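You operate a simulated robot arm through the tools that you are given. There is no shell and no other tool. Be economical: measure what you need, move in short steps, check, and stop when the job is done.

Carry out the task below with a simulated robot arm. There is one attempt and no reset: what you move stays moved.

TASK
Stain the wood sample in the shade on the card and rack it to dry.
Fine: pad back, stain box cover shut again.
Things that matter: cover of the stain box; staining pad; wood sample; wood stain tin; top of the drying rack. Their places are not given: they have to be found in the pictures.

It is judged by the outcome, as a careful person would: the job done as asked, and still so three seconds after it is handed in. It fails if anything else is knocked over, pushed out of place, dropped, spilled or broken.

THE ROBOT
A 6-joint arm with a two-finger parallel gripper, fixed in place. Base frame: the origin is at the foot of the arm, x ahead of it, y to its left, z up; the work surface is at about z = 850. Lengths are in mm, angles in degrees, forces in N, time in s.
With the tool pointing down near the work surface it reaches from about 240 to 640 mm from the base axis. Its first joint turns from -66.0 to 66.0 degrees. Payload 2.7 kg.
Tool frame: the origin (TCP) lies between the finger pads and is the grasp point; the fingertips stand 23 mm ahead of it; z points along the fingers, y is the line along which they close. The gripper opens to 94 mm. The fingers are 38 mm wide and 10 mm thick; the gripper's body (54 by 96 mm) begins 39 mm behind the TCP.
Orientation is told as [roll, pitch, yaw] about the base's x, y, z axes, in that order, counted from this pose: with the fingers straight down and closing along the base's y, the tool's x points along the base's -x, its y along +y and its z along -z.

THE INTERFACE
- The arm moves only by the tool apply_moves. Its arguments are lists of equal length, an entry for each row: "travel": the shift along the tool's x, y, z in mm, a list of three; "angular": the turn, a rotation vector about the tool's x, y, z in degrees, a list of three; "claw": the finger opening in mm, from 0 to 94. In form: {"travel": [[dx, dy, dz], ...], "angular": [[ax, ay, az], ...], "claw": [claw, ...]}. A call has 1 to 8 rows; each row is the pose to reach, as a shift and turn from the pose commanded when the call began, along the tool's axes at that moment. A row lasts 0.2 s, in which the tool goes at most 50 mm and 8.6 degrees; a call with a longer step from one row to the next is refused whole, and so is a gripper value outside its range. A pose out of reach is approached as far as the arm can. The call stops where the force on the tool passes 40 N (or 10 N more than at its start, if that is more) or the arm is blocked; 0.2 s more then pass. The fingers move at their own pace (about 45 mm/s each) and stop on an object; they squeeze with about 40 N. The grip force told is the motor's: it shows also when the fingers shut on nothing. Time passes only in rows, and 0.2 s behind the last, so rows that repeat a pose let the fingers close. It gives the time, the measured TCP pose, the force on the tool (base axes), the opening and the grip force at its end, in the units of the frame above (readings bear some noise), and new pictures: "pictures" is both (left out), scene, wrist or none.
- Cameras (640 x 400 px; columns grow to the right, rows downward): "scene" is fixed at [62, -425.2, 1400.4]; the picture's right is [0.88, -0.48, 0.00], its down [-0.29, -0.54, -0.79] and it looks along [0.38, 0.69, -0.61] (base axes); focal length 361 px, centre (320, 200). "wrist" rides on the gripper at [-39, 0, -44] in the tool frame; the picture's right is [0.00, -1.00, 0.00], its down [0.97, 0.00, -0.24] and it looks along [0.24, 0.00, 0.97] (tool axes); focal length 218 px, centre (320, 200).
- point_at(camera, pixels): there is no depth. For up to 12 entries [column, row, z] of the newest picture of that camera ("zoom" is the newest enlarged one), the place [x, y] in the base frame at which the ray of that pixel passes the height z, good to about 3 mm. No time passes.
- close_up(camera, box): a new picture of the part [left, top, right, bottom] of that camera's present view, enlarged. No time passes.
- sign_off(): hands the job in; it is judged then, once.

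Work in short steps. Measure before you move; look again where a grasp or a placing could have gone wrong, and mend it. You have 80 turns and 120 pictures in all, those below and enlarged ones among them. Open the gripper and draw the arm clear of the work before you hand the job in, unless the task says otherwise; then end with one line.

The tools are called after ">>>" by a JSON object that holds its "op" and its "data". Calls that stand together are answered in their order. apply_moves: Moves the arm, as the interface text tells. Its arguments: {"type":"object","properties":{"travel":{"type":"array","items":{"type":"array","items":{"type":"number"}}},"angular":{"type":"array","items":{"type":"array","items":{"type":"number"}}},"claw":{"type":"array","items":{"type":"number"}},"pictures":{"type":"string","enum":["both","scene","wrist","none"]}},"required":["travel","angular","claw"]} The other tools are called the same way: point_at (camera, pixels) gives the place at which the rays of pixels pass given heights; close_up (camera, box) takes an enlarged picture of a part of a camera's view; sign_off () hands the job in.

At the start:

```text
t: 0.0
ee_pos: [337.9, -46.6, 1151.0]
orientation: [0.1, -0.1, 0.0]
ft_force: [0.6, -0.3, 1.3]
width: 94.0
gripper_force: 0.0
```

scene: 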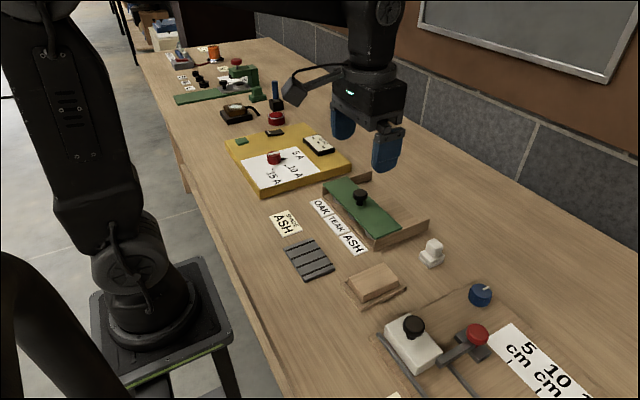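
wrist: 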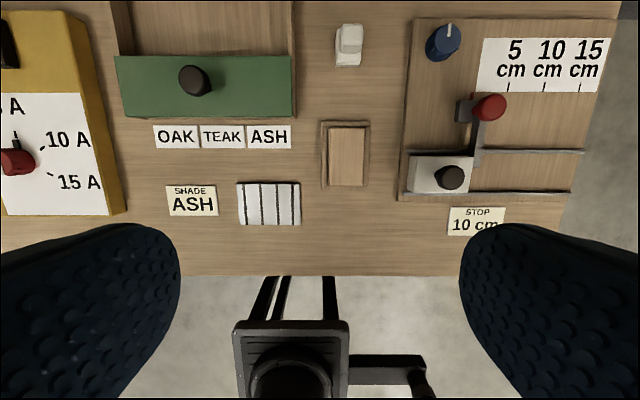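

The scene shows the green-covered box at (362,210), labels OAK/TEAK/ASH, the shade card ASH, the slatted rack at (310,260), a wood sample at (375,283) and a white pad at (432,252). I enlarge them first.

>>> {"op": "close_up", "data": {"camera": "scene", "box": [260, 160, 460, 310]}}

>>> {"op": "close_up", "data": {"camera": "wrist", "box": [100, 0, 400, 230]}}

```text
2.67 times, centred on (360, 235) of scene
```

zoom: 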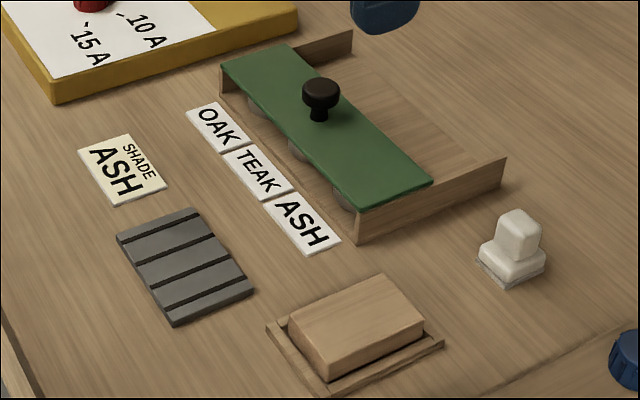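

```text
1.74 times, centred on (250, 115) of wrist
```

zoom: 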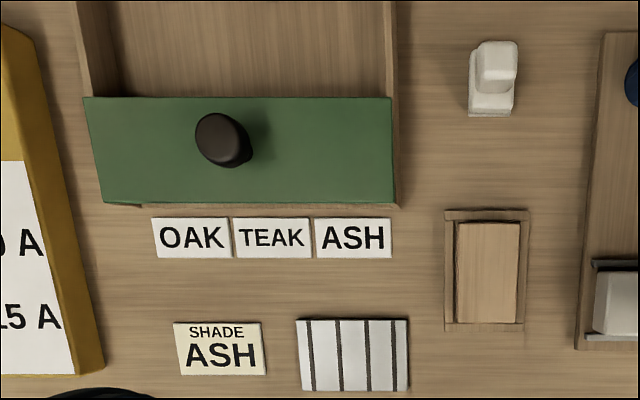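

Tins sit under the cover, whose side rails run back in +x, so it appears to slide away. I triangulate the key points.

>>> {"op": "point_at", "data": {"camera": "scene", "pixels": [[360.4, 193, 900], [360.4, 193, 920], [360.4, 193, 940], [401.5, 228.5, 880], [401.5, 228.5, 900], [323, 184, 890], [434, 243, 890], [434, 243, 910], [376, 277, 870], [376, 277, 890], [309, 260, 860], [374, 249, 850]]}}

>>> {"op": "point_at", "data": {"camera": "wrist", "pixels": [[191, 79, 900], [191, 79, 920], [191, 79, 940], [291, 116, 880], [291, 116, 900], [116, 117, 890], [351, 36, 890], [351, 36, 910], [346, 156, 870], [346, 156, 890], [269, 204, 860], [269, 136, 850]]}}

```text
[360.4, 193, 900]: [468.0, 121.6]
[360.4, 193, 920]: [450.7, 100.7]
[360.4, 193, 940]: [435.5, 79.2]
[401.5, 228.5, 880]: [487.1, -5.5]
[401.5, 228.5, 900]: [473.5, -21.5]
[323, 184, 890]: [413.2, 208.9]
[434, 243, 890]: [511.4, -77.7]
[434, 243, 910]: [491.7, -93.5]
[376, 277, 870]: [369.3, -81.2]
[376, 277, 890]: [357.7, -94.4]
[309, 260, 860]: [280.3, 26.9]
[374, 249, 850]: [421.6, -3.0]
```

```text
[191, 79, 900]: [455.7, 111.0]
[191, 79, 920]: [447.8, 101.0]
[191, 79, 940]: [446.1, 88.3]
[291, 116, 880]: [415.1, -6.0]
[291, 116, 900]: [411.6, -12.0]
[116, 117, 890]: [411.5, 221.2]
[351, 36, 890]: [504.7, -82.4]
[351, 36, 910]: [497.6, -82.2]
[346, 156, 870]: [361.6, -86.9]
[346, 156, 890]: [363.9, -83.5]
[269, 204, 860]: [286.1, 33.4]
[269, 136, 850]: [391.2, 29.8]
```

Knob top ≈ (449,101,920), pad ≈ (502,-83), sample ≈ (364,-86), rack ≈ (283,30). I move closer over the box for a better view.

>>> {"op": "apply_moves", "data": {"travel": [[-10, 37, 25], [-20, 74, 50], [-30, 111, 75], [-40, 148, 100]], "angular": [[0, 0, 0], [0, 0, 0], [0, 0, 0], [0, 0, 0]], "claw": [94, 94, 94, 94]}}

```text
t: 1.0
ee_pos: [377.5, 100.8, 1049.2]
orientation: [0.0, 0.0, 0.0]
ft_force: [-0.4, 0.3, 0.6]
width: 94.0
gripper_force: 0.1
```

scene: 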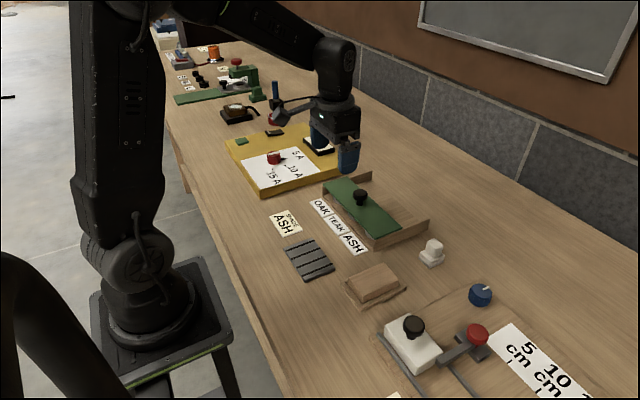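
wrist: 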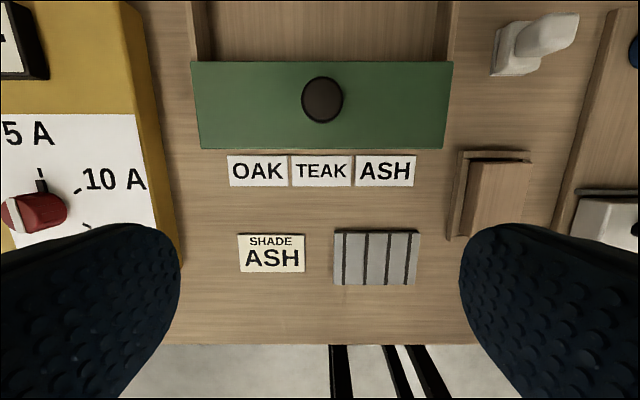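

The wrist view is centred on the knob (322,100). I check the lid height with both cameras.

>>> {"op": "close_up", "data": {"camera": "scene", "box": [310, 160, 450, 250]}}

>>> {"op": "point_at", "data": {"camera": "wrist", "pixels": [[452, 148, 880], [452, 148, 890], [452, 62, 880], [452, 62, 890], [192, 62, 885], [195, 148, 885], [322, 100, 920], [322, 100, 910], [386, 171, 850], [320, 171, 850], [258, 171, 850]]}}

```text
4.44 times, centred on (380, 205) of scene
```

zoom: 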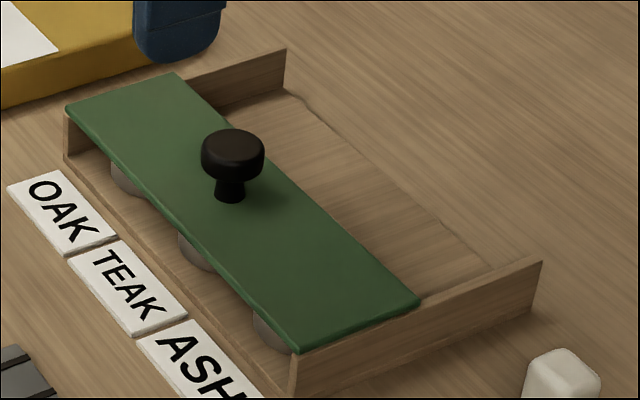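

```text
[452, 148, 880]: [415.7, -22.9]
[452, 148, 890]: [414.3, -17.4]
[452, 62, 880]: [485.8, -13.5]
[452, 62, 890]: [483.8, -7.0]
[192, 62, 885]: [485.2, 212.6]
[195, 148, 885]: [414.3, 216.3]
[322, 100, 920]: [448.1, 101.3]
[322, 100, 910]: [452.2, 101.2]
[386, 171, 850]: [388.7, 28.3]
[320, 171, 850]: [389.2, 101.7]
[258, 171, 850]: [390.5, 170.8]
```

>>> {"op": "point_at", "data": {"camera": "zoom", "pixels": [[297, 353, 880], [297, 353, 890], [420, 300, 880], [420, 300, 890], [67, 108, 880], [67, 108, 890], [230, 200, 885], [232, 150, 920], [542, 262, 880], [277, 325, 860], [285, 50, 880]]}}

```text
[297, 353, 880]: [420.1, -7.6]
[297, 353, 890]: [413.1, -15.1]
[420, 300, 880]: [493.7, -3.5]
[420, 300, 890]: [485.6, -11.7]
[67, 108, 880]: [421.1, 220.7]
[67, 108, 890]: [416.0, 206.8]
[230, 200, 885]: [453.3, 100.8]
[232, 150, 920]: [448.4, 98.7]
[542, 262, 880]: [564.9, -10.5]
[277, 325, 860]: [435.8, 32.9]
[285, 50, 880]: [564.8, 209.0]
```

Lid top ≈ z 888, x 415–485; rails run to x≈565, so it slides +x about 75 mm. I go down on the knob with fingertips just above the lid.

>>> {"op": "apply_moves", "data": {"travel": [[-36, 0, 10], [-72, -1, 40], [-72, -1, 80], [-72, -1, 115], [-72, -1, 131], [-72, -1, 131]], "angular": [[0, 0, 0], [0, 0, 0], [0, 0, 0], [0, 0, 0], [0, 0, 0], [0, 0, 0]], "claw": [80, 70, 70, 70, 70, 70]}}

>>> {"op": "apply_moves", "data": {"travel": [[0, 0, 0], [0, 0, 0], [0, 0, 0], [0, 0, 0]], "angular": [[0, 0, 0], [0, 0, 0], [0, 0, 0], [0, 0, 0]], "claw": [20, 15, 15, 15]}}

```text
t: 2.4
ee_pos: [449.3, 98.7, 918.7]
orientation: [0.2, -0.1, 0.0]
ft_force: [0.2, -0.3, -0.5]
width: 69.9
gripper_force: 0.0
```

scene: 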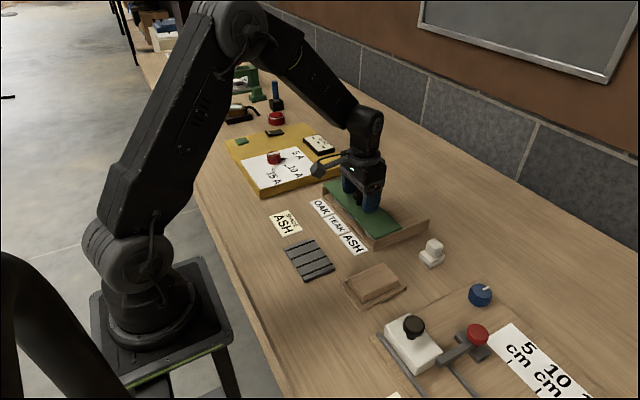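
wrist: 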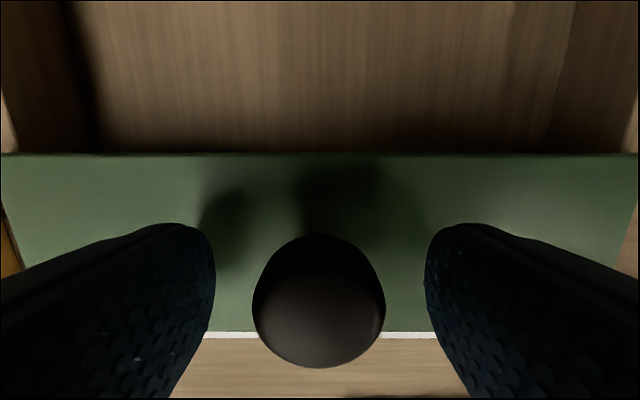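

```text
t: 3.4
ee_pos: [449.4, 99.3, 919.2]
orientation: [0.1, -0.1, 0.1]
ft_force: [0.1, 1.8, -1.3]
width: 31.6
gripper_force: 44.7
```

scene: 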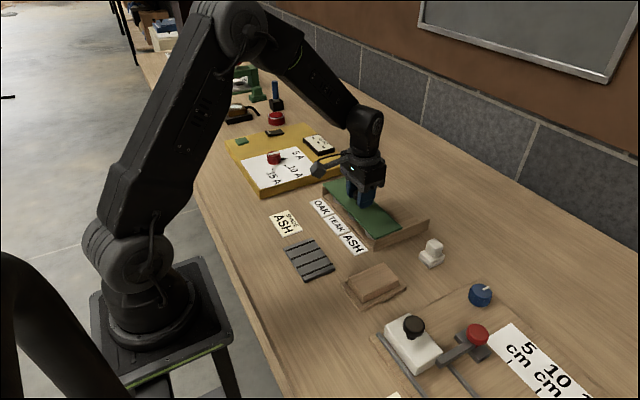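
wrist: 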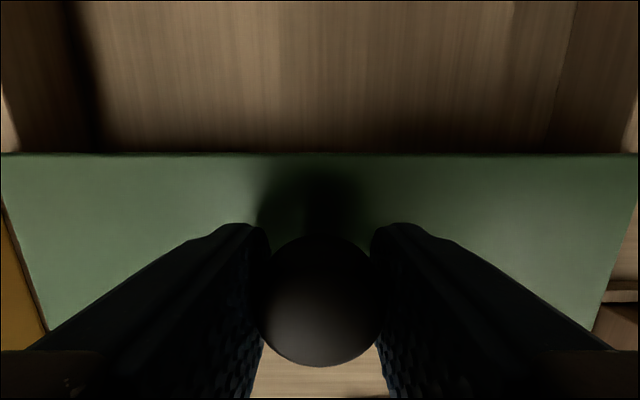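

The knob is held (31.6 mm). I slide the cover +x gently in steps.

>>> {"op": "apply_moves", "data": {"travel": [[-10, 0, 0], [-22, 0, 0], [-34, 0, 0], [-46, 0, 0], [-58, 0, 0], [-70, 0, 0]], "angular": [[0, 0, 0], [0, 0, 0], [0, 0, 0], [0, 0, 0], [0, 0, 0], [0, 0, 0]], "claw": [15, 15, 15, 15, 15, 15], "pictures": "scene"}}

```text
t: 4.8
ee_pos: [518.9, 100.4, 918.2]
orientation: [0.1, 0.1, 0.1]
ft_force: [-2.1, 9.5, -10.2]
width: 31.9
gripper_force: 45.3
```

scene: 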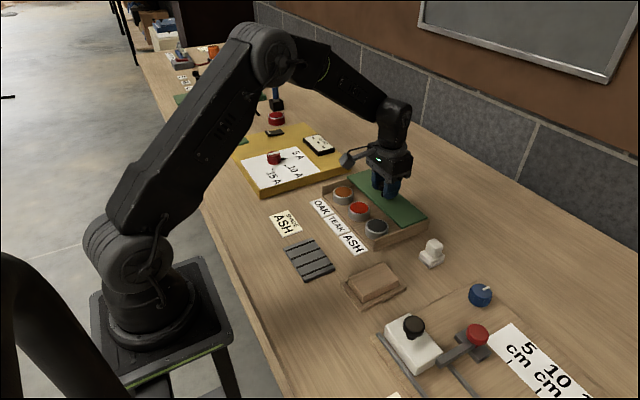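

The cover slid; tins orange, red, dark grey (ASH) are uncovered. I push a few mm more, release and rise.

>>> {"op": "apply_moves", "data": {"travel": [[-3, 0, 0], [-6, 0, 0], [-6, 0, 0]], "angular": [[0, 0, 0], [0, 0, 0], [0, 0, 0]], "claw": [15, 15, 15], "pictures": "none"}}

>>> {"op": "apply_moves", "data": {"travel": [[0, 0, 0], [0, 0, 0], [0, 0, 0], [0, 0, -30], [20, 0, -70], [50, -40, -90], [70, -70, -110]], "angular": [[0, 0, 0], [0, 0, 0], [0, 0, 0], [0, 0, 0], [0, 0, 0], [0, 0, 0], [0, 0, 0]], "claw": [60, 60, 60, 60, 60, 60, 60]}}

```text
t: 5.6
ee_pos: [524.0, 100.1, 918.6]
orientation: [0.0, 0.1, -0.1]
ft_force: [-1.7, 5.6, -17.6]
width: 31.8
gripper_force: 45.1
```

```text
refused: row 6 steps farther than a row can; nothing moved
```

>>> {"op": "apply_moves", "data": {"travel": [[0, 0, 0], [0, 0, 0], [0, 0, 0], [0, 0, -30], [20, 0, -70], [45, -25, -90], [70, -55, -110]], "angular": [[0, 0, 0], [0, 0, 0], [0, 0, 0], [0, 0, 0], [0, 0, 0], [0, 0, 0], [0, 0, 0]], "claw": [60, 60, 60, 60, 60, 60, 60]}}

```text
t: 7.2
ee_pos: [454.9, 44.8, 1028.8]
orientation: [0.1, 0.0, 0.1]
ft_force: [1.4, -1.4, -0.8]
width: 60.1
gripper_force: 0.1
```

scene: 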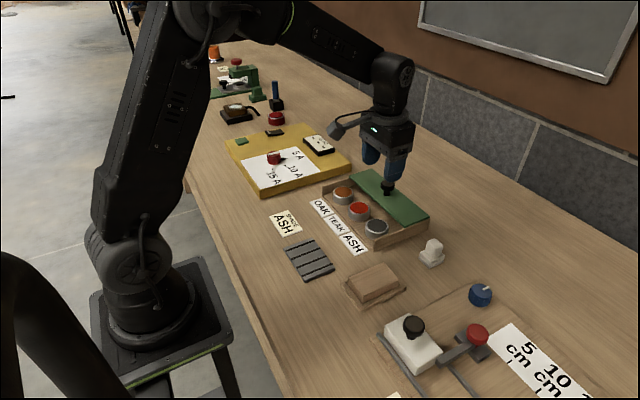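
wrist: 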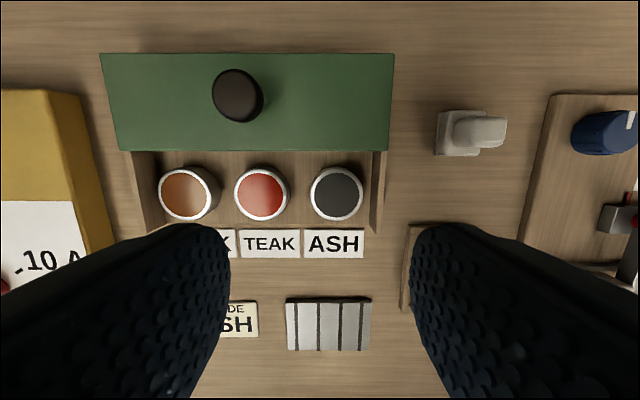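

Ash tin at wrist (337,194), scene (376,228). I measure it, and move over the pad.

>>> {"op": "point_at", "data": {"camera": "wrist", "pixels": [[337, 194, 870], [337, 194, 880], [310, 194, 875], [363, 194, 875], [337, 167, 875], [337, 220, 875]]}}

>>> {"op": "point_at", "data": {"camera": "scene", "pixels": [[376, 227, 870], [376, 227, 880]]}}

>>> {"op": "apply_moves", "data": {"travel": [[0, -40, 0], [0, -80, 0], [0, -125, 0]], "angular": [[0, 0, 0], [0, 0, 0], [0, 0, 0]], "claw": [94, 94, 94]}}

```text
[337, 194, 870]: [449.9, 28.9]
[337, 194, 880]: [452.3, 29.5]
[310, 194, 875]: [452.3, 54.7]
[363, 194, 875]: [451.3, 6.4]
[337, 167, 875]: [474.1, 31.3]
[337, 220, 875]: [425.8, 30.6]
```

```text
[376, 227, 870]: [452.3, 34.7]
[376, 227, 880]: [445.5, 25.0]
```

```text
t: 8.0
ee_pos: [453.3, -77.7, 1030.5]
orientation: [0.1, 0.0, 0.1]
ft_force: [0.4, 0.1, 0.4]
width: 94.1
gripper_force: 0.3
```

scene: 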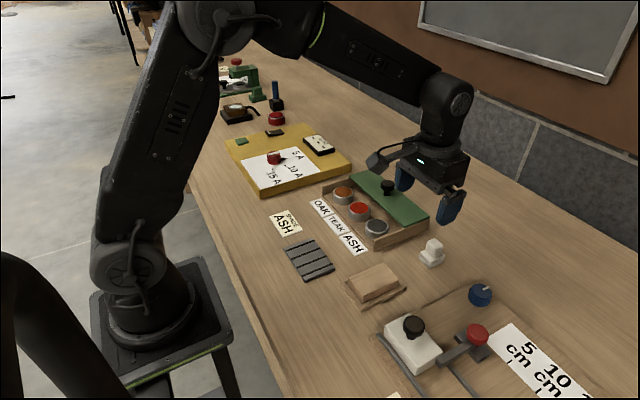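
wrist: 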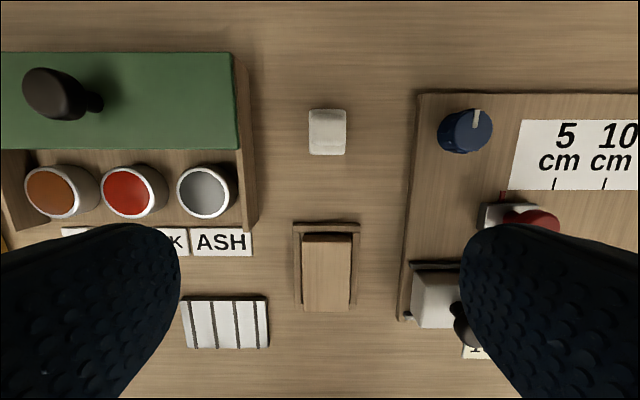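

>>> {"op": "close_up", "data": {"camera": "wrist", "box": [280, 90, 376, 170]}}

>>> {"op": "close_up", "data": {"camera": "scene", "box": [330, 220, 460, 310]}}

```text
5.00 times, centred on (328, 130) of wrist
```

zoom: 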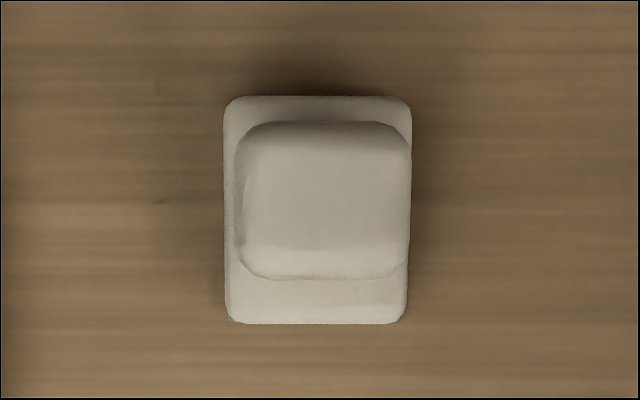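

```text
4.44 times, centred on (395, 265) of scene
```

zoom: 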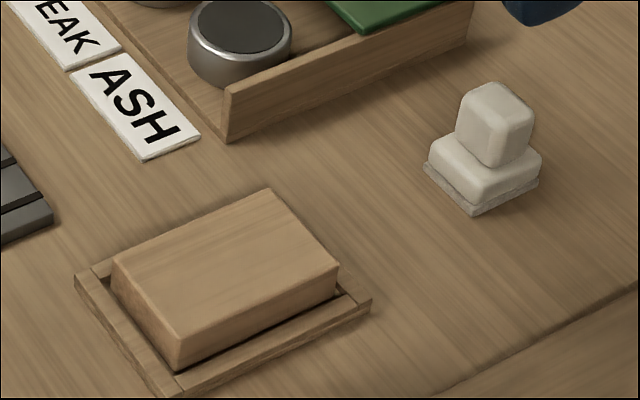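

>>> {"op": "point_at", "data": {"camera": "zoom", "pixels": [[500, 102, 895], [500, 102, 905], [500, 102, 915], [473, 214, 850], [425, 170, 850], [540, 180, 850], [434, 148, 867], [340, 268, 885], [183, 332, 880], [268, 190, 885], [113, 262, 885], [176, 370, 855]]}}

>>> {"op": "point_at", "data": {"camera": "wrist", "pixels": [[328.5, 130, 895], [328.5, 130, 905], [309, 130, 865], [346, 154.4, 865], [346, 109, 865], [311, 130, 900], [346, 130, 900], [303, 235, 885], [351, 234, 885], [301, 312, 885], [350, 312, 885]]}}

```text
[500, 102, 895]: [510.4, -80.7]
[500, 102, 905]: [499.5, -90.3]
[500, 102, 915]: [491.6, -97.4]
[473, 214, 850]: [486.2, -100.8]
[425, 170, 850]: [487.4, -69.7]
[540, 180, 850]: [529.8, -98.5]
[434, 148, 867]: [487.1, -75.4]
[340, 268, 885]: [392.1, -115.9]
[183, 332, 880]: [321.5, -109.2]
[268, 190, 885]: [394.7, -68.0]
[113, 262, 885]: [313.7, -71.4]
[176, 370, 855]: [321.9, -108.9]
```

```text
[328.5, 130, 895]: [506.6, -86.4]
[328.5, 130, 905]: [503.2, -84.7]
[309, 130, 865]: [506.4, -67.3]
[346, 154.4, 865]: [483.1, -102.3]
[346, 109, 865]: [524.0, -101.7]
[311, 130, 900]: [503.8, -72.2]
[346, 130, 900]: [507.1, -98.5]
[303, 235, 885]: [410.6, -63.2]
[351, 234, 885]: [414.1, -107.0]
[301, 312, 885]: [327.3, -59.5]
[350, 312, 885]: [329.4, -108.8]
```

Pad centre ≈ (505,-85), handle top ≈ 901, base top ≈ 868. I descend on the handle and grip it.

>>> {"op": "apply_moves", "data": {"travel": [[-30, -4, 20], [-52, -7, 55], [-52, -7, 95], [-52, -7, 134], [-52, -7, 134]], "angular": [[0, 0, 0], [0, 0, 0], [0, 0, 0], [0, 0, 0], [0, 0, 0]], "claw": [60, 60, 60, 60, 60], "pictures": "both"}}

```text
t: 9.2
ee_pos: [508.6, -87.3, 893.7]
orientation: [0.2, -0.1, 0.0]
ft_force: [0.3, 0.5, 0.4]
width: 60.1
gripper_force: 0.0
```

scene: 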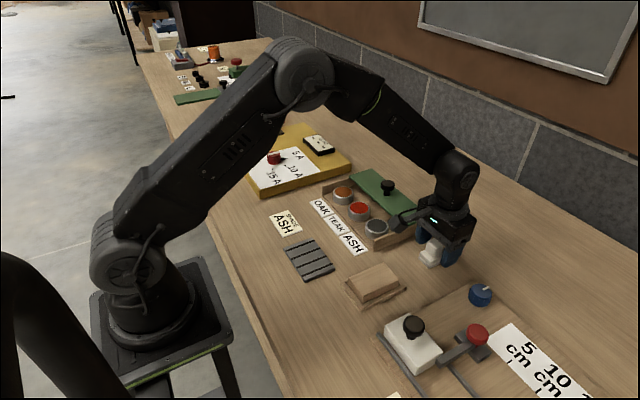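
wrist: 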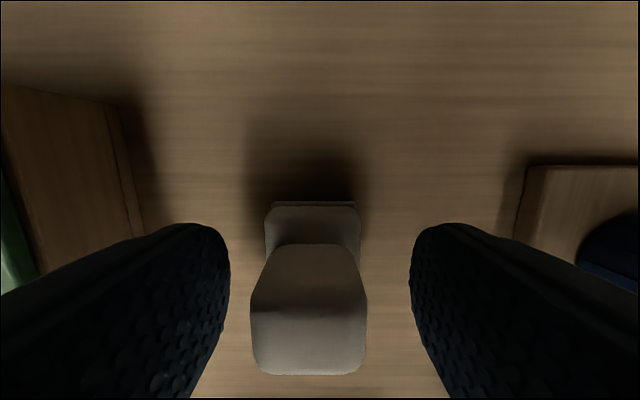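

Handle centre is at column 308, so I shift +2.5 mm y and -3 mm x, then close.

>>> {"op": "apply_moves", "data": {"travel": [[3, 2.5, 0], [3, 2.5, 0], [3, 2.5, 0], [3, 2.5, 0], [3, 2.5, 0]], "angular": [[0, 0, 0], [0, 0, 0], [0, 0, 0], [0, 0, 0], [0, 0, 0]], "claw": [60, 15, 15, 15, 15], "pictures": "wrist"}}

```text
t: 10.4
ee_pos: [505.3, -86.0, 894.9]
orientation: [0.2, -0.1, 0.0]
ft_force: [0.8, -0.3, 0.3]
width: 27.4
gripper_force: 40.4
```

wrist: 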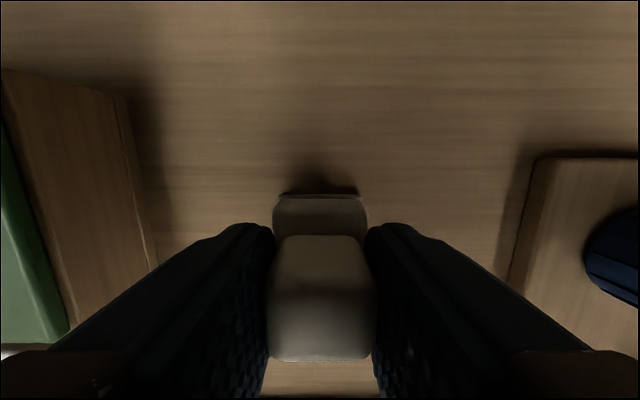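

Held (27.4 mm). I lift and carry it above the ash tin at (451,30).

>>> {"op": "apply_moves", "data": {"travel": [[0, 0, -40], [0, 0, -80], [20, 35, -80], [40, 75, -80], [54, 115.5, -75], [54, 115.5, -55]], "angular": [[0, 0, 0], [0, 0, 0], [0, 0, 0], [0, 0, 0], [0, 0, 0], [0, 0, 0]], "claw": [15, 15, 15, 15, 15, 15]}}

```text
t: 11.8
ee_pos: [450.8, 30.7, 949.1]
orientation: [0.1, 0.1, 0.0]
ft_force: [-0.8, -0.4, -1.8]
width: 27.2
gripper_force: 40.0
```

scene: 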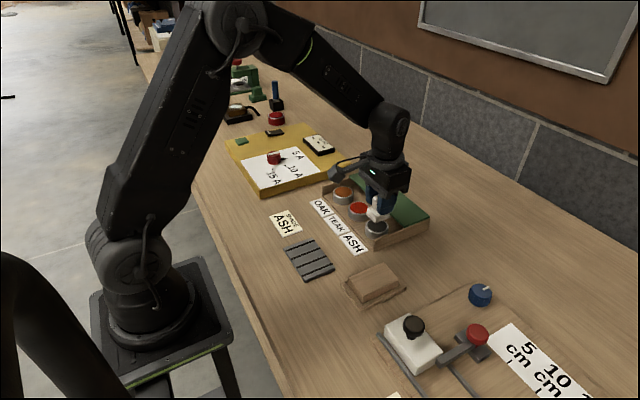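
wrist: 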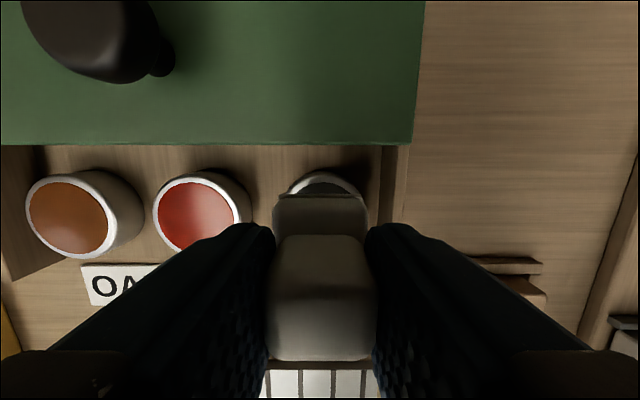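

The pad is over the ash tin. I check alignment in the scene.

>>> {"op": "close_up", "data": {"camera": "scene", "box": [330, 180, 430, 250]}}

```text
5.71 times, centred on (380, 215) of scene
```

zoom: 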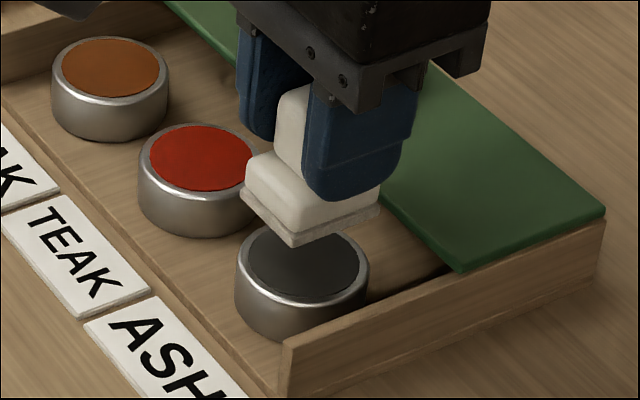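

Aligned; stain is near the rim. I lower slowly to contact.

>>> {"op": "apply_moves", "data": {"travel": [[0, 0, 12], [0, 0, 20], [0, 0, 24], [0, 0, 27], [0, 0, 29]], "angular": [[0, 0, 0], [0, 0, 0], [0, 0, 0], [0, 0, 0], [0, 0, 0]], "claw": [15, 15, 15, 15, 15], "pictures": "none"}}

>>> {"op": "close_up", "data": {"camera": "scene", "box": [330, 180, 430, 250]}}

```text
t: 13.0
ee_pos: [451.1, 31.3, 923.6]
orientation: [0.0, -0.1, 0.1]
ft_force: [-3.4, 1.8, 11.6]
width: 27.6
gripper_force: 40.1
```

```text
5.71 times, centred on (380, 215) of scene
```

zoom: 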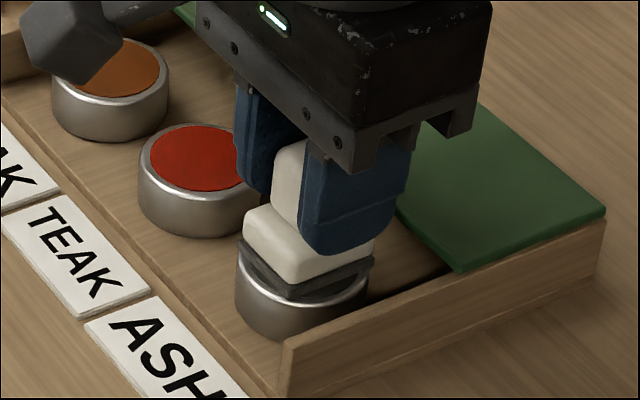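

Contact 11.6 N, the pad face has taken the dark stain. I lift and carry it over the sample centre (362,-86).

>>> {"op": "apply_moves", "data": {"travel": [[0, 0, -30], [0, 0, -60], [29, -39, -60], [58, -78, -60], [89, -117, -60], [89, -117, -25]], "angular": [[0, 0, 0], [0, 0, 0], [0, 0, 0], [0, 0, 0], [0, 0, 0], [0, 0, 0]], "claw": [15, 15, 15, 15, 15, 15], "pictures": "both"}}

>>> {"op": "close_up", "data": {"camera": "scene", "box": [320, 230, 440, 320]}}

```text
t: 14.4
ee_pos: [362.4, -84.4, 947.0]
orientation: [0.1, -0.2, 0.1]
ft_force: [-1.5, 0.0, -1.0]
width: 27.4
gripper_force: 39.6
```

scene: 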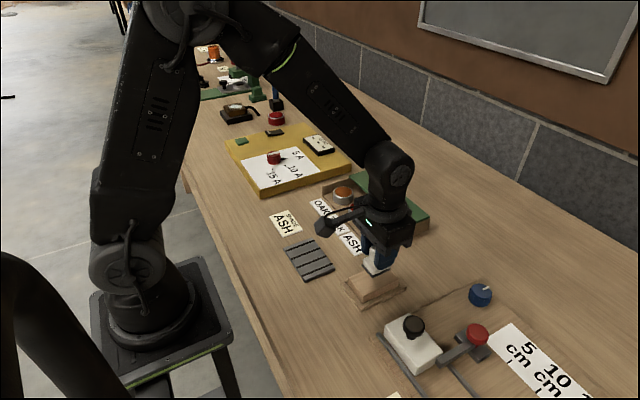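
wrist: 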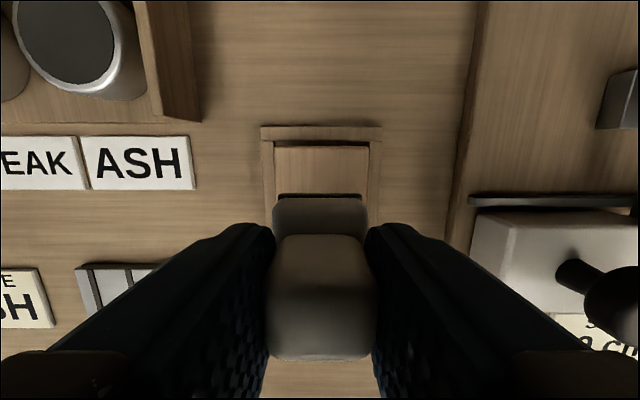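

```text
4.44 times, centred on (380, 275) of scene
```

zoom: 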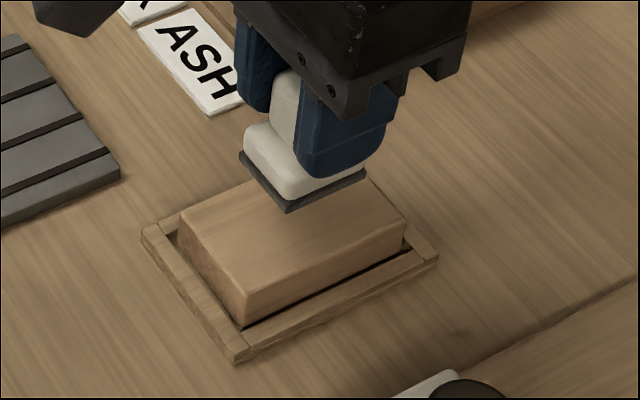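

Pad is over the sample. I lower to a gentle contact.

>>> {"op": "apply_moves", "data": {"travel": [[0, -1, 12], [0, -1, 20], [0, -1, 25], [0, -1, 28], [0, -1, 30]], "angular": [[0, 0, 0], [0, 0, 0], [0, 0, 0], [0, 0, 0], [0, 0, 0]], "claw": [15, 15, 15, 15, 15], "pictures": "none"}}

>>> {"op": "close_up", "data": {"camera": "scene", "box": [320, 230, 440, 320]}}

```text
t: 15.6
ee_pos: [363.3, -85.7, 918.8]
orientation: [0.0, -0.4, 0.2]
ft_force: [-7.4, 2.3, 35.3]
width: 27.3
gripper_force: 40.0
```

```text
4.44 times, centred on (380, 275) of scene
```

zoom: 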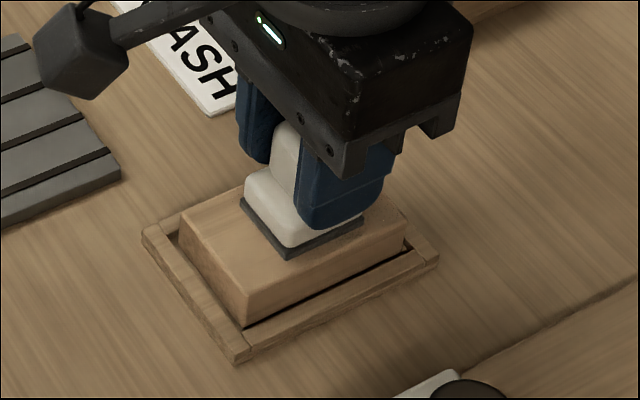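

35 N is firm; I ease 1.5 mm and wipe lightly along the sample's length.

>>> {"op": "apply_moves", "data": {"travel": [[0, 0, -1.5], [-8, 0, -1.5], [-16, 0, -1.5], [-8, 0, -1.5], [0, 0, -1.5], [8, 0, -1.5], [16, 0, -1.5], [16, 0, -1.5]], "angular": [[0, 0, 0], [0, 0, 0], [0, 0, 0], [0, 0, 0], [0, 0, 0], [0, 0, 0], [0, 0, 0], [0, 0, 0]], "claw": [15, 15, 15, 15, 15, 15, 15, 15], "pictures": "none"}}

>>> {"op": "close_up", "data": {"camera": "scene", "box": [320, 230, 440, 320]}}

```text
t: 17.4
ee_pos: [346.3, -86.7, 920.0]
orientation: [0.0, -0.3, 0.1]
ft_force: [6.5, 1.0, 16.2]
width: 27.3
gripper_force: 40.1
```

```text
4.44 times, centred on (380, 275) of scene
```

zoom: 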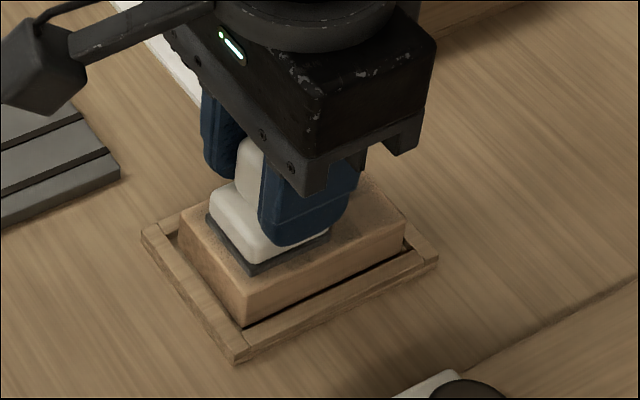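

The wood is getting faintly darker where wiped, so coverage seems to build with wiping. I stroke back and forth over the length and width.

>>> {"op": "apply_moves", "data": {"travel": [[6, 6, 0], [-6, 6, 0], [-18, 6, 0], [-30, 6, 0], [-42, 6, 0], [-42, 0, 0], [-42, -6, 0], [-32, -6, 0]], "angular": [[0, 0, 0], [0, 0, 0], [0, 0, 0], [0, 0, 0], [0, 0, 0], [0, 0, 0], [0, 0, 0], [0, 0, 0]], "claw": [15, 15, 15, 15, 15, 15, 15, 15], "pictures": "none"}}

>>> {"op": "apply_moves", "data": {"travel": [[12, 0, 0], [24, 0, 0], [36, 0, 0], [36, 6, 0], [24, 6, 0], [12, 6, 0], [0, 6, 0], [-8, 6, 0]], "angular": [[0, 0, 0], [0, 0, 0], [0, 0, 0], [0, 0, 0], [0, 0, 0], [0, 0, 0], [0, 0, 0], [0, 0, 0]], "claw": [15, 15, 15, 15, 15, 15, 15, 15], "pictures": "none"}}

>>> {"op": "close_up", "data": {"camera": "scene", "box": [320, 230, 440, 320]}}

```text
t: 19.2
ee_pos: [379.2, -92.7, 919.7]
orientation: [-0.1, -0.3, 0.1]
ft_force: [5.3, 0.2, 13.0]
width: 27.2
gripper_force: 39.6
```

```text
t: 21.0
ee_pos: [384.6, -88.1, 919.6]
orientation: [0.1, 0.0, 0.1]
ft_force: [-8.6, 0.7, 23.7]
width: 27.6
gripper_force: 40.5
```

```text
4.44 times, centred on (380, 275) of scene
```

zoom: 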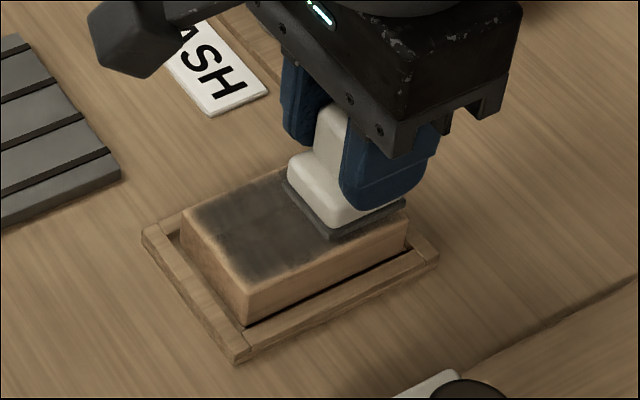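

Stain shows as dark grey. I wipe toward the edges to fill the margins.

>>> {"op": "apply_moves", "data": {"travel": [[0, -6, 0], [13, -6, 0], [26, -6, 0], [38, -6, 0], [46, -6, 0], [46, 2, 0], [46, 9, 0], [34, 9, 0]], "angular": [[0, 0, 0], [0, 0, 0], [0, 0, 0], [0, 0, 0], [0, 0, 0], [0, 0, 0], [0, 0, 0], [0, 0, 0]], "claw": [15, 15, 15, 15, 15, 15, 15, 15], "pictures": "none"}}

>>> {"op": "apply_moves", "data": {"travel": [[-12, 0, 0], [-24, 0, 0], [-36, 0, 0], [-36, -8, 0], [-36, -15, 0], [-24, -15, 0], [-12, -8, 0], [0, -8, 0]], "angular": [[0, 0, 0], [0, 0, 0], [0, 0, 0], [0, 0, 0], [0, 0, 0], [0, 0, 0], [0, 0, 0], [0, 0, 0]], "claw": [15, 15, 15, 15, 15, 15, 15, 15], "pictures": "none"}}

>>> {"op": "apply_moves", "data": {"travel": [[0, 0, -30], [0, 0, -60], [-40, 0, -60], [-80, 0, -60]], "angular": [[0, 0, 0], [0, 0, 0], [0, 0, 0], [0, 0, 0]], "claw": [15, 15, 15, 15]}}

>>> {"op": "close_up", "data": {"camera": "scene", "box": [320, 230, 440, 320]}}

```text
t: 22.8
ee_pos: [351.3, -76.7, 917.9]
orientation: [0.1, 0.2, 0.1]
ft_force: [-7.4, 0.7, 21.8]
width: 27.5
gripper_force: 40.0
```

```text
t: 24.6
ee_pos: [352.1, -85.5, 918.1]
orientation: [0.0, -0.2, 0.2]
ft_force: [5.7, 0.7, 14.5]
width: 27.5
gripper_force: 39.7
```

```text
t: 25.6
ee_pos: [433.3, -86.4, 980.5]
orientation: [0.1, 0.0, -0.1]
ft_force: [-0.5, 0.0, -0.4]
width: 27.4
gripper_force: 39.7
```

scene: 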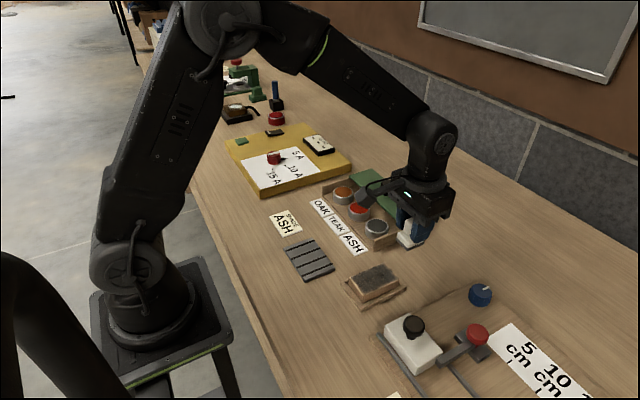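
wrist: 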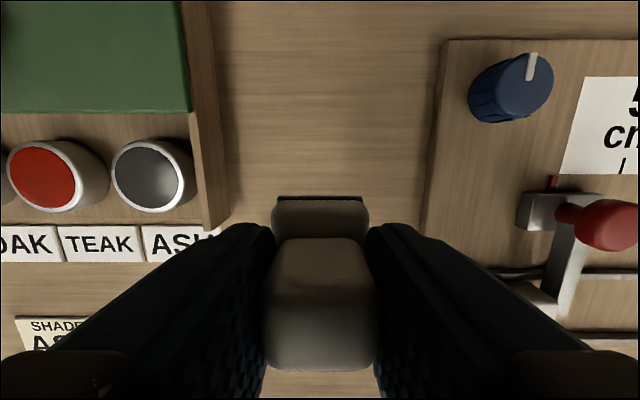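

```text
4.44 times, centred on (380, 275) of scene
```

zoom: 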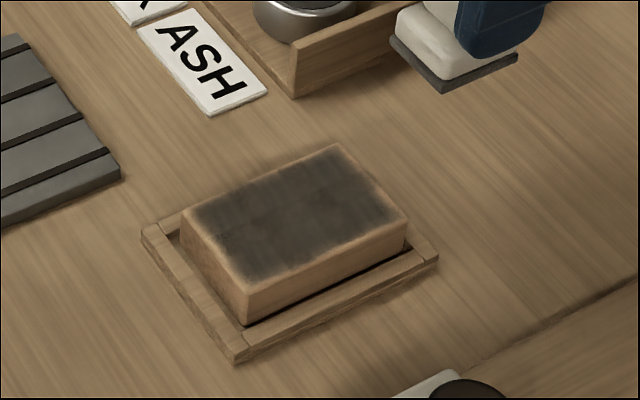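

The top is evenly stained. I return the pad to (505,-85.5), lowering to 895.

>>> {"op": "apply_moves", "data": {"travel": [[-40, 0.5, 0], [-72, 0.5, 20], [-72, 0.5, 55], [-72, 0.5, 75], [-72, 0.5, 82], [-72, 0.5, 85]], "angular": [[0, 0, 0], [0, 0, 0], [0, 0, 0], [0, 0, 0], [0, 0, 0], [0, 0, 0]], "claw": [15, 15, 15, 15, 15, 15], "pictures": "none"}}

>>> {"op": "close_up", "data": {"camera": "scene", "box": [380, 210, 480, 280]}}

```text
t: 27.0
ee_pos: [503.5, -86.0, 893.3]
orientation: [0.2, -0.1, 0.0]
ft_force: [0.1, 0.4, -1.1]
width: 27.4
gripper_force: 40.0
```

```text
5.71 times, centred on (430, 245) of scene
```

zoom: 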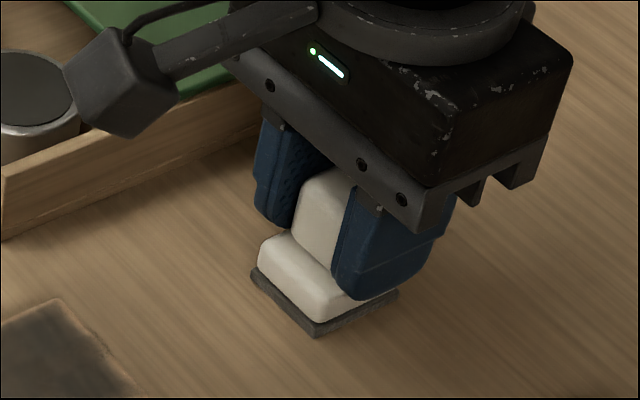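

Not yet any force; I inch down to feel the table.

>>> {"op": "apply_moves", "data": {"travel": [[-1, 0.5, 1], [-1, 0.5, 2], [-1, 0.5, 2]], "angular": [[0, 0, 0], [0, 0, 0], [0, 0, 0]], "claw": [15, 15, 15], "pictures": "none"}}

```text
t: 27.8
ee_pos: [505.4, -86.4, 893.0]
orientation: [0.0, -0.2, 0.2]
ft_force: [-4.3, -0.1, 11.9]
width: 27.3
gripper_force: 39.5
```

Contact felt (11.9 N). I release and rise.

>>> {"op": "apply_moves", "data": {"travel": [[0, 0, -1], [0, 0, -1], [0, 0, -1], [0, 0, -40], [0, 0, -80], [40, 0, -110], [70, 0, -130]], "angular": [[0, 0, 0], [0, 0, 0], [0, 0, 0], [0, 0, 0], [0, 0, 0], [0, 0, 0], [0, 0, 0]], "claw": [60, 60, 60, 60, 60, 80, 80]}}

```text
t: 29.4
ee_pos: [434.4, -83.4, 1022.1]
orientation: [0.1, -0.1, -0.1]
ft_force: [0.0, -0.3, -0.8]
width: 79.8
gripper_force: 0.1
```

scene: 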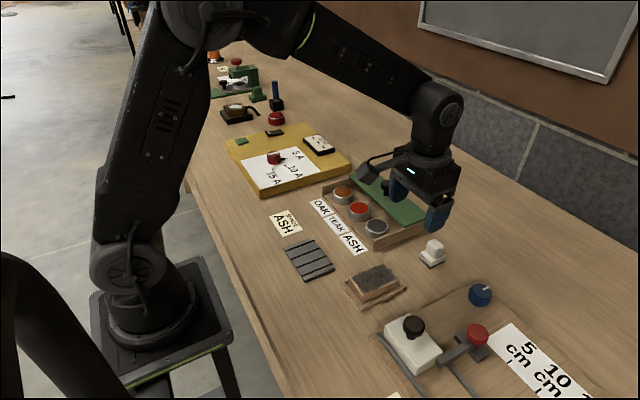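
wrist: 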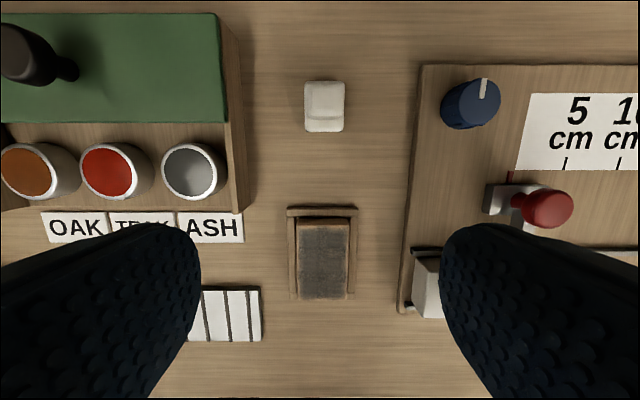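

Pad is back in place. Next I close the cover: over the knob at (524.5,100).

>>> {"op": "apply_moves", "data": {"travel": [[-20, 42, 0], [-42, 85, 0], [-64, 128, 0], [-85, 170, 0], [-90, 183, 30], [-90, 183, 60]], "angular": [[0, 0, 0], [0, 0, 0], [0, 0, 0], [0, 0, 0], [0, 0, 0], [0, 0, 0]], "claw": [70, 70, 70, 70, 70, 70], "pictures": "wrist"}}

```text
t: 30.8
ee_pos: [525.1, 99.6, 963.6]
orientation: [0.1, 0.0, 0.0]
ft_force: [1.0, 0.0, 0.1]
width: 70.0
gripper_force: 0.0
```

wrist: 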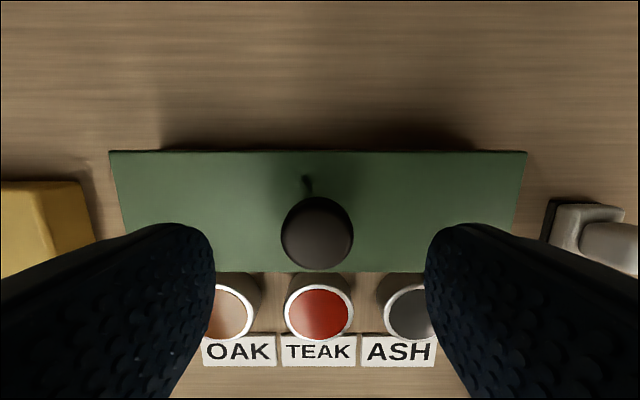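

Knob centred (317,233). Descend and grip.

>>> {"op": "apply_moves", "data": {"travel": [[0, 1, 25], [0, 1, 45], [0, 1, 45], [0, 1, 45], [0, 1, 45], [0, 1, 45]], "angular": [[0, 0, 0], [0, 0, 0], [0, 0, 0], [0, 0, 0], [0, 0, 0], [0, 0, 0]], "claw": [70, 70, 70, 15, 15, 15], "pictures": "none"}}

>>> {"op": "apply_moves", "data": {"travel": [[0, 0, 0], [12, 0, 0], [24, 0, 0], [36, 0, 0], [48, 0, 0], [60, 0, 0], [70, 0, 0]], "angular": [[0, 0, 0], [0, 0, 0], [0, 0, 0], [0, 0, 0], [0, 0, 0], [0, 0, 0], [0, 0, 0]], "claw": [15, 15, 15, 15, 15, 15, 15], "pictures": "scene"}}

```text
t: 32.2
ee_pos: [524.0, 100.9, 916.6]
orientation: [0.1, -0.1, 0.0]
ft_force: [1.0, 3.8, -2.1]
width: 31.9
gripper_force: 38.0
```

```text
t: 33.8
ee_pos: [453.5, 99.4, 917.0]
orientation: [0.1, -0.1, 0.0]
ft_force: [0.9, 3.7, -13.0]
width: 31.7
gripper_force: 45.3
```

scene: 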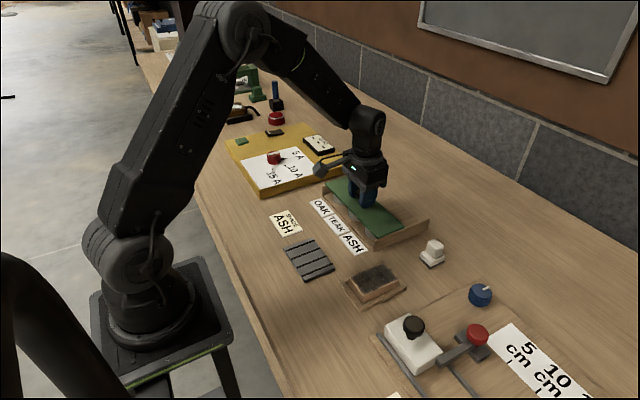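

Now the last ~5 mm to the original position (x≈449).

>>> {"op": "apply_moves", "data": {"travel": [[2, 0, 0], [4, 0, 0], [5.5, 0, 0]], "angular": [[0, 0, 0], [0, 0, 0], [0, 0, 0]], "claw": [15, 15, 15], "pictures": "none"}}

>>> {"op": "close_up", "data": {"camera": "scene", "box": [310, 160, 450, 250]}}

```text
t: 34.6
ee_pos: [449.2, 99.1, 917.7]
orientation: [0.0, -0.1, 0.0]
ft_force: [2.3, 6.8, -5.9]
width: 31.8
gripper_force: 45.2
```

```text
4.44 times, centred on (380, 205) of scene
```

zoom: 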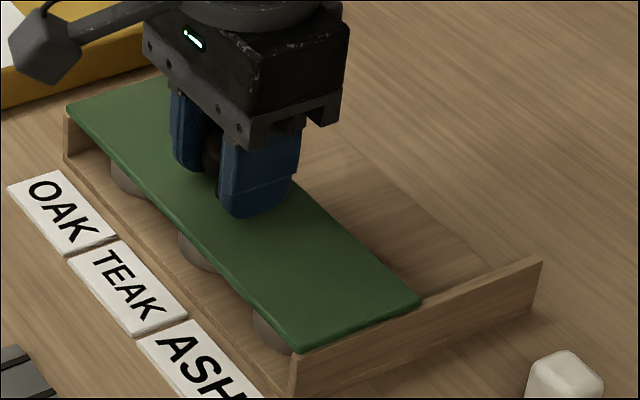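

Within about 1 mm of the original. A nudge more, then release, rise and go to view the rack and sample.

>>> {"op": "apply_moves", "data": {"travel": [[1, 0, 0], [1.5, 0, 0], [1.5, 0, 0]], "angular": [[0, 0, 0], [0, 0, 0], [0, 0, 0]], "claw": [15, 15, 15], "pictures": "none"}}

>>> {"op": "apply_moves", "data": {"travel": [[0, 0, 0], [0, 0, 0], [0, 0, 0], [0, 0, -40], [10, -20, -80], [40, -50, -90], [70, -85, -95], [100, -120, -100]], "angular": [[0, 0, 0], [0, 0, 0], [0, 0, 0], [0, 0, 0], [0, 0, 0], [0, 0, 0], [0, 0, 0], [0, 0, 0]], "claw": [70, 70, 70, 70, 80, 94, 94, 94]}}

>>> {"op": "close_up", "data": {"camera": "scene", "box": [260, 200, 440, 310]}}

```text
t: 35.4
ee_pos: [448.6, 99.5, 916.4]
orientation: [0.1, -0.2, 0.0]
ft_force: [8.2, 17.8, -9.8]
width: 31.8
gripper_force: 44.8
```

```text
t: 37.2
ee_pos: [346.7, -20.6, 1016.7]
orientation: [0.0, -0.1, 0.1]
ft_force: [-0.3, -0.2, -1.0]
width: 94.0
gripper_force: 0.2
```

scene: 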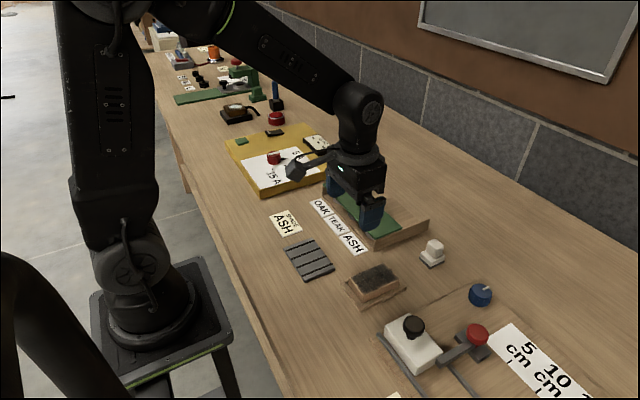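
wrist: 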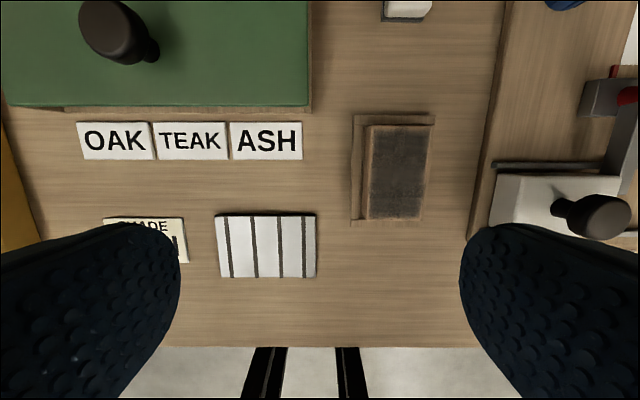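

```text
3.56 times, centred on (350, 255) of scene
```

zoom: 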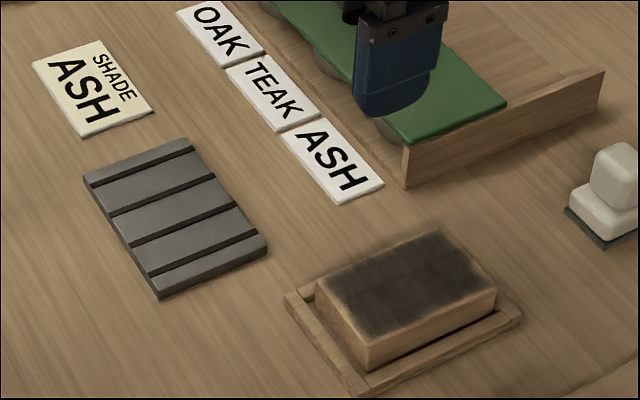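

I measure rack and sample corners in both views.

>>> {"op": "point_at", "data": {"camera": "wrist", "pixels": [[215, 216, 860], [315, 215, 860], [219, 277, 860], [316, 277, 860], [365, 127, 873], [430, 127, 873], [367, 219, 873], [425, 219, 873], [352, 115, 857], [434, 116, 857], [351, 223, 857]]}}

>>> {"op": "point_at", "data": {"camera": "zoom", "pixels": [[83, 178, 860], [187, 138, 860], [268, 243, 860], [158, 290, 860], [316, 290, 873], [438, 228, 873], [497, 290, 873], [366, 346, 873], [158, 299, 850], [366, 346, 880], [285, 294, 858], [522, 317, 858]]}}

```text
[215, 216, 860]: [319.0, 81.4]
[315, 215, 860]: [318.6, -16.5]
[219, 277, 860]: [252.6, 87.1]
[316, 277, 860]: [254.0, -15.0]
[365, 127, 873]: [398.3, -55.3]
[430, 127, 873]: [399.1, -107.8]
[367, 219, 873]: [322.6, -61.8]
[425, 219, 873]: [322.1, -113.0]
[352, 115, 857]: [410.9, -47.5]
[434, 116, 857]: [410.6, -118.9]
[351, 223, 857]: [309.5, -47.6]
```

```text
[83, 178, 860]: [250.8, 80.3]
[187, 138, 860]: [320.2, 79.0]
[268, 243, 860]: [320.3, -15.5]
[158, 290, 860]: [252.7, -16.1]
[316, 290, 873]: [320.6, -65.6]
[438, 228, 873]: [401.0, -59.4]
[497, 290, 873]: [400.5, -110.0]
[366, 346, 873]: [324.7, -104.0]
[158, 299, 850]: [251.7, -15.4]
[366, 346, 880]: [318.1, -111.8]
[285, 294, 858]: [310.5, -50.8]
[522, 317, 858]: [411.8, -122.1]
```

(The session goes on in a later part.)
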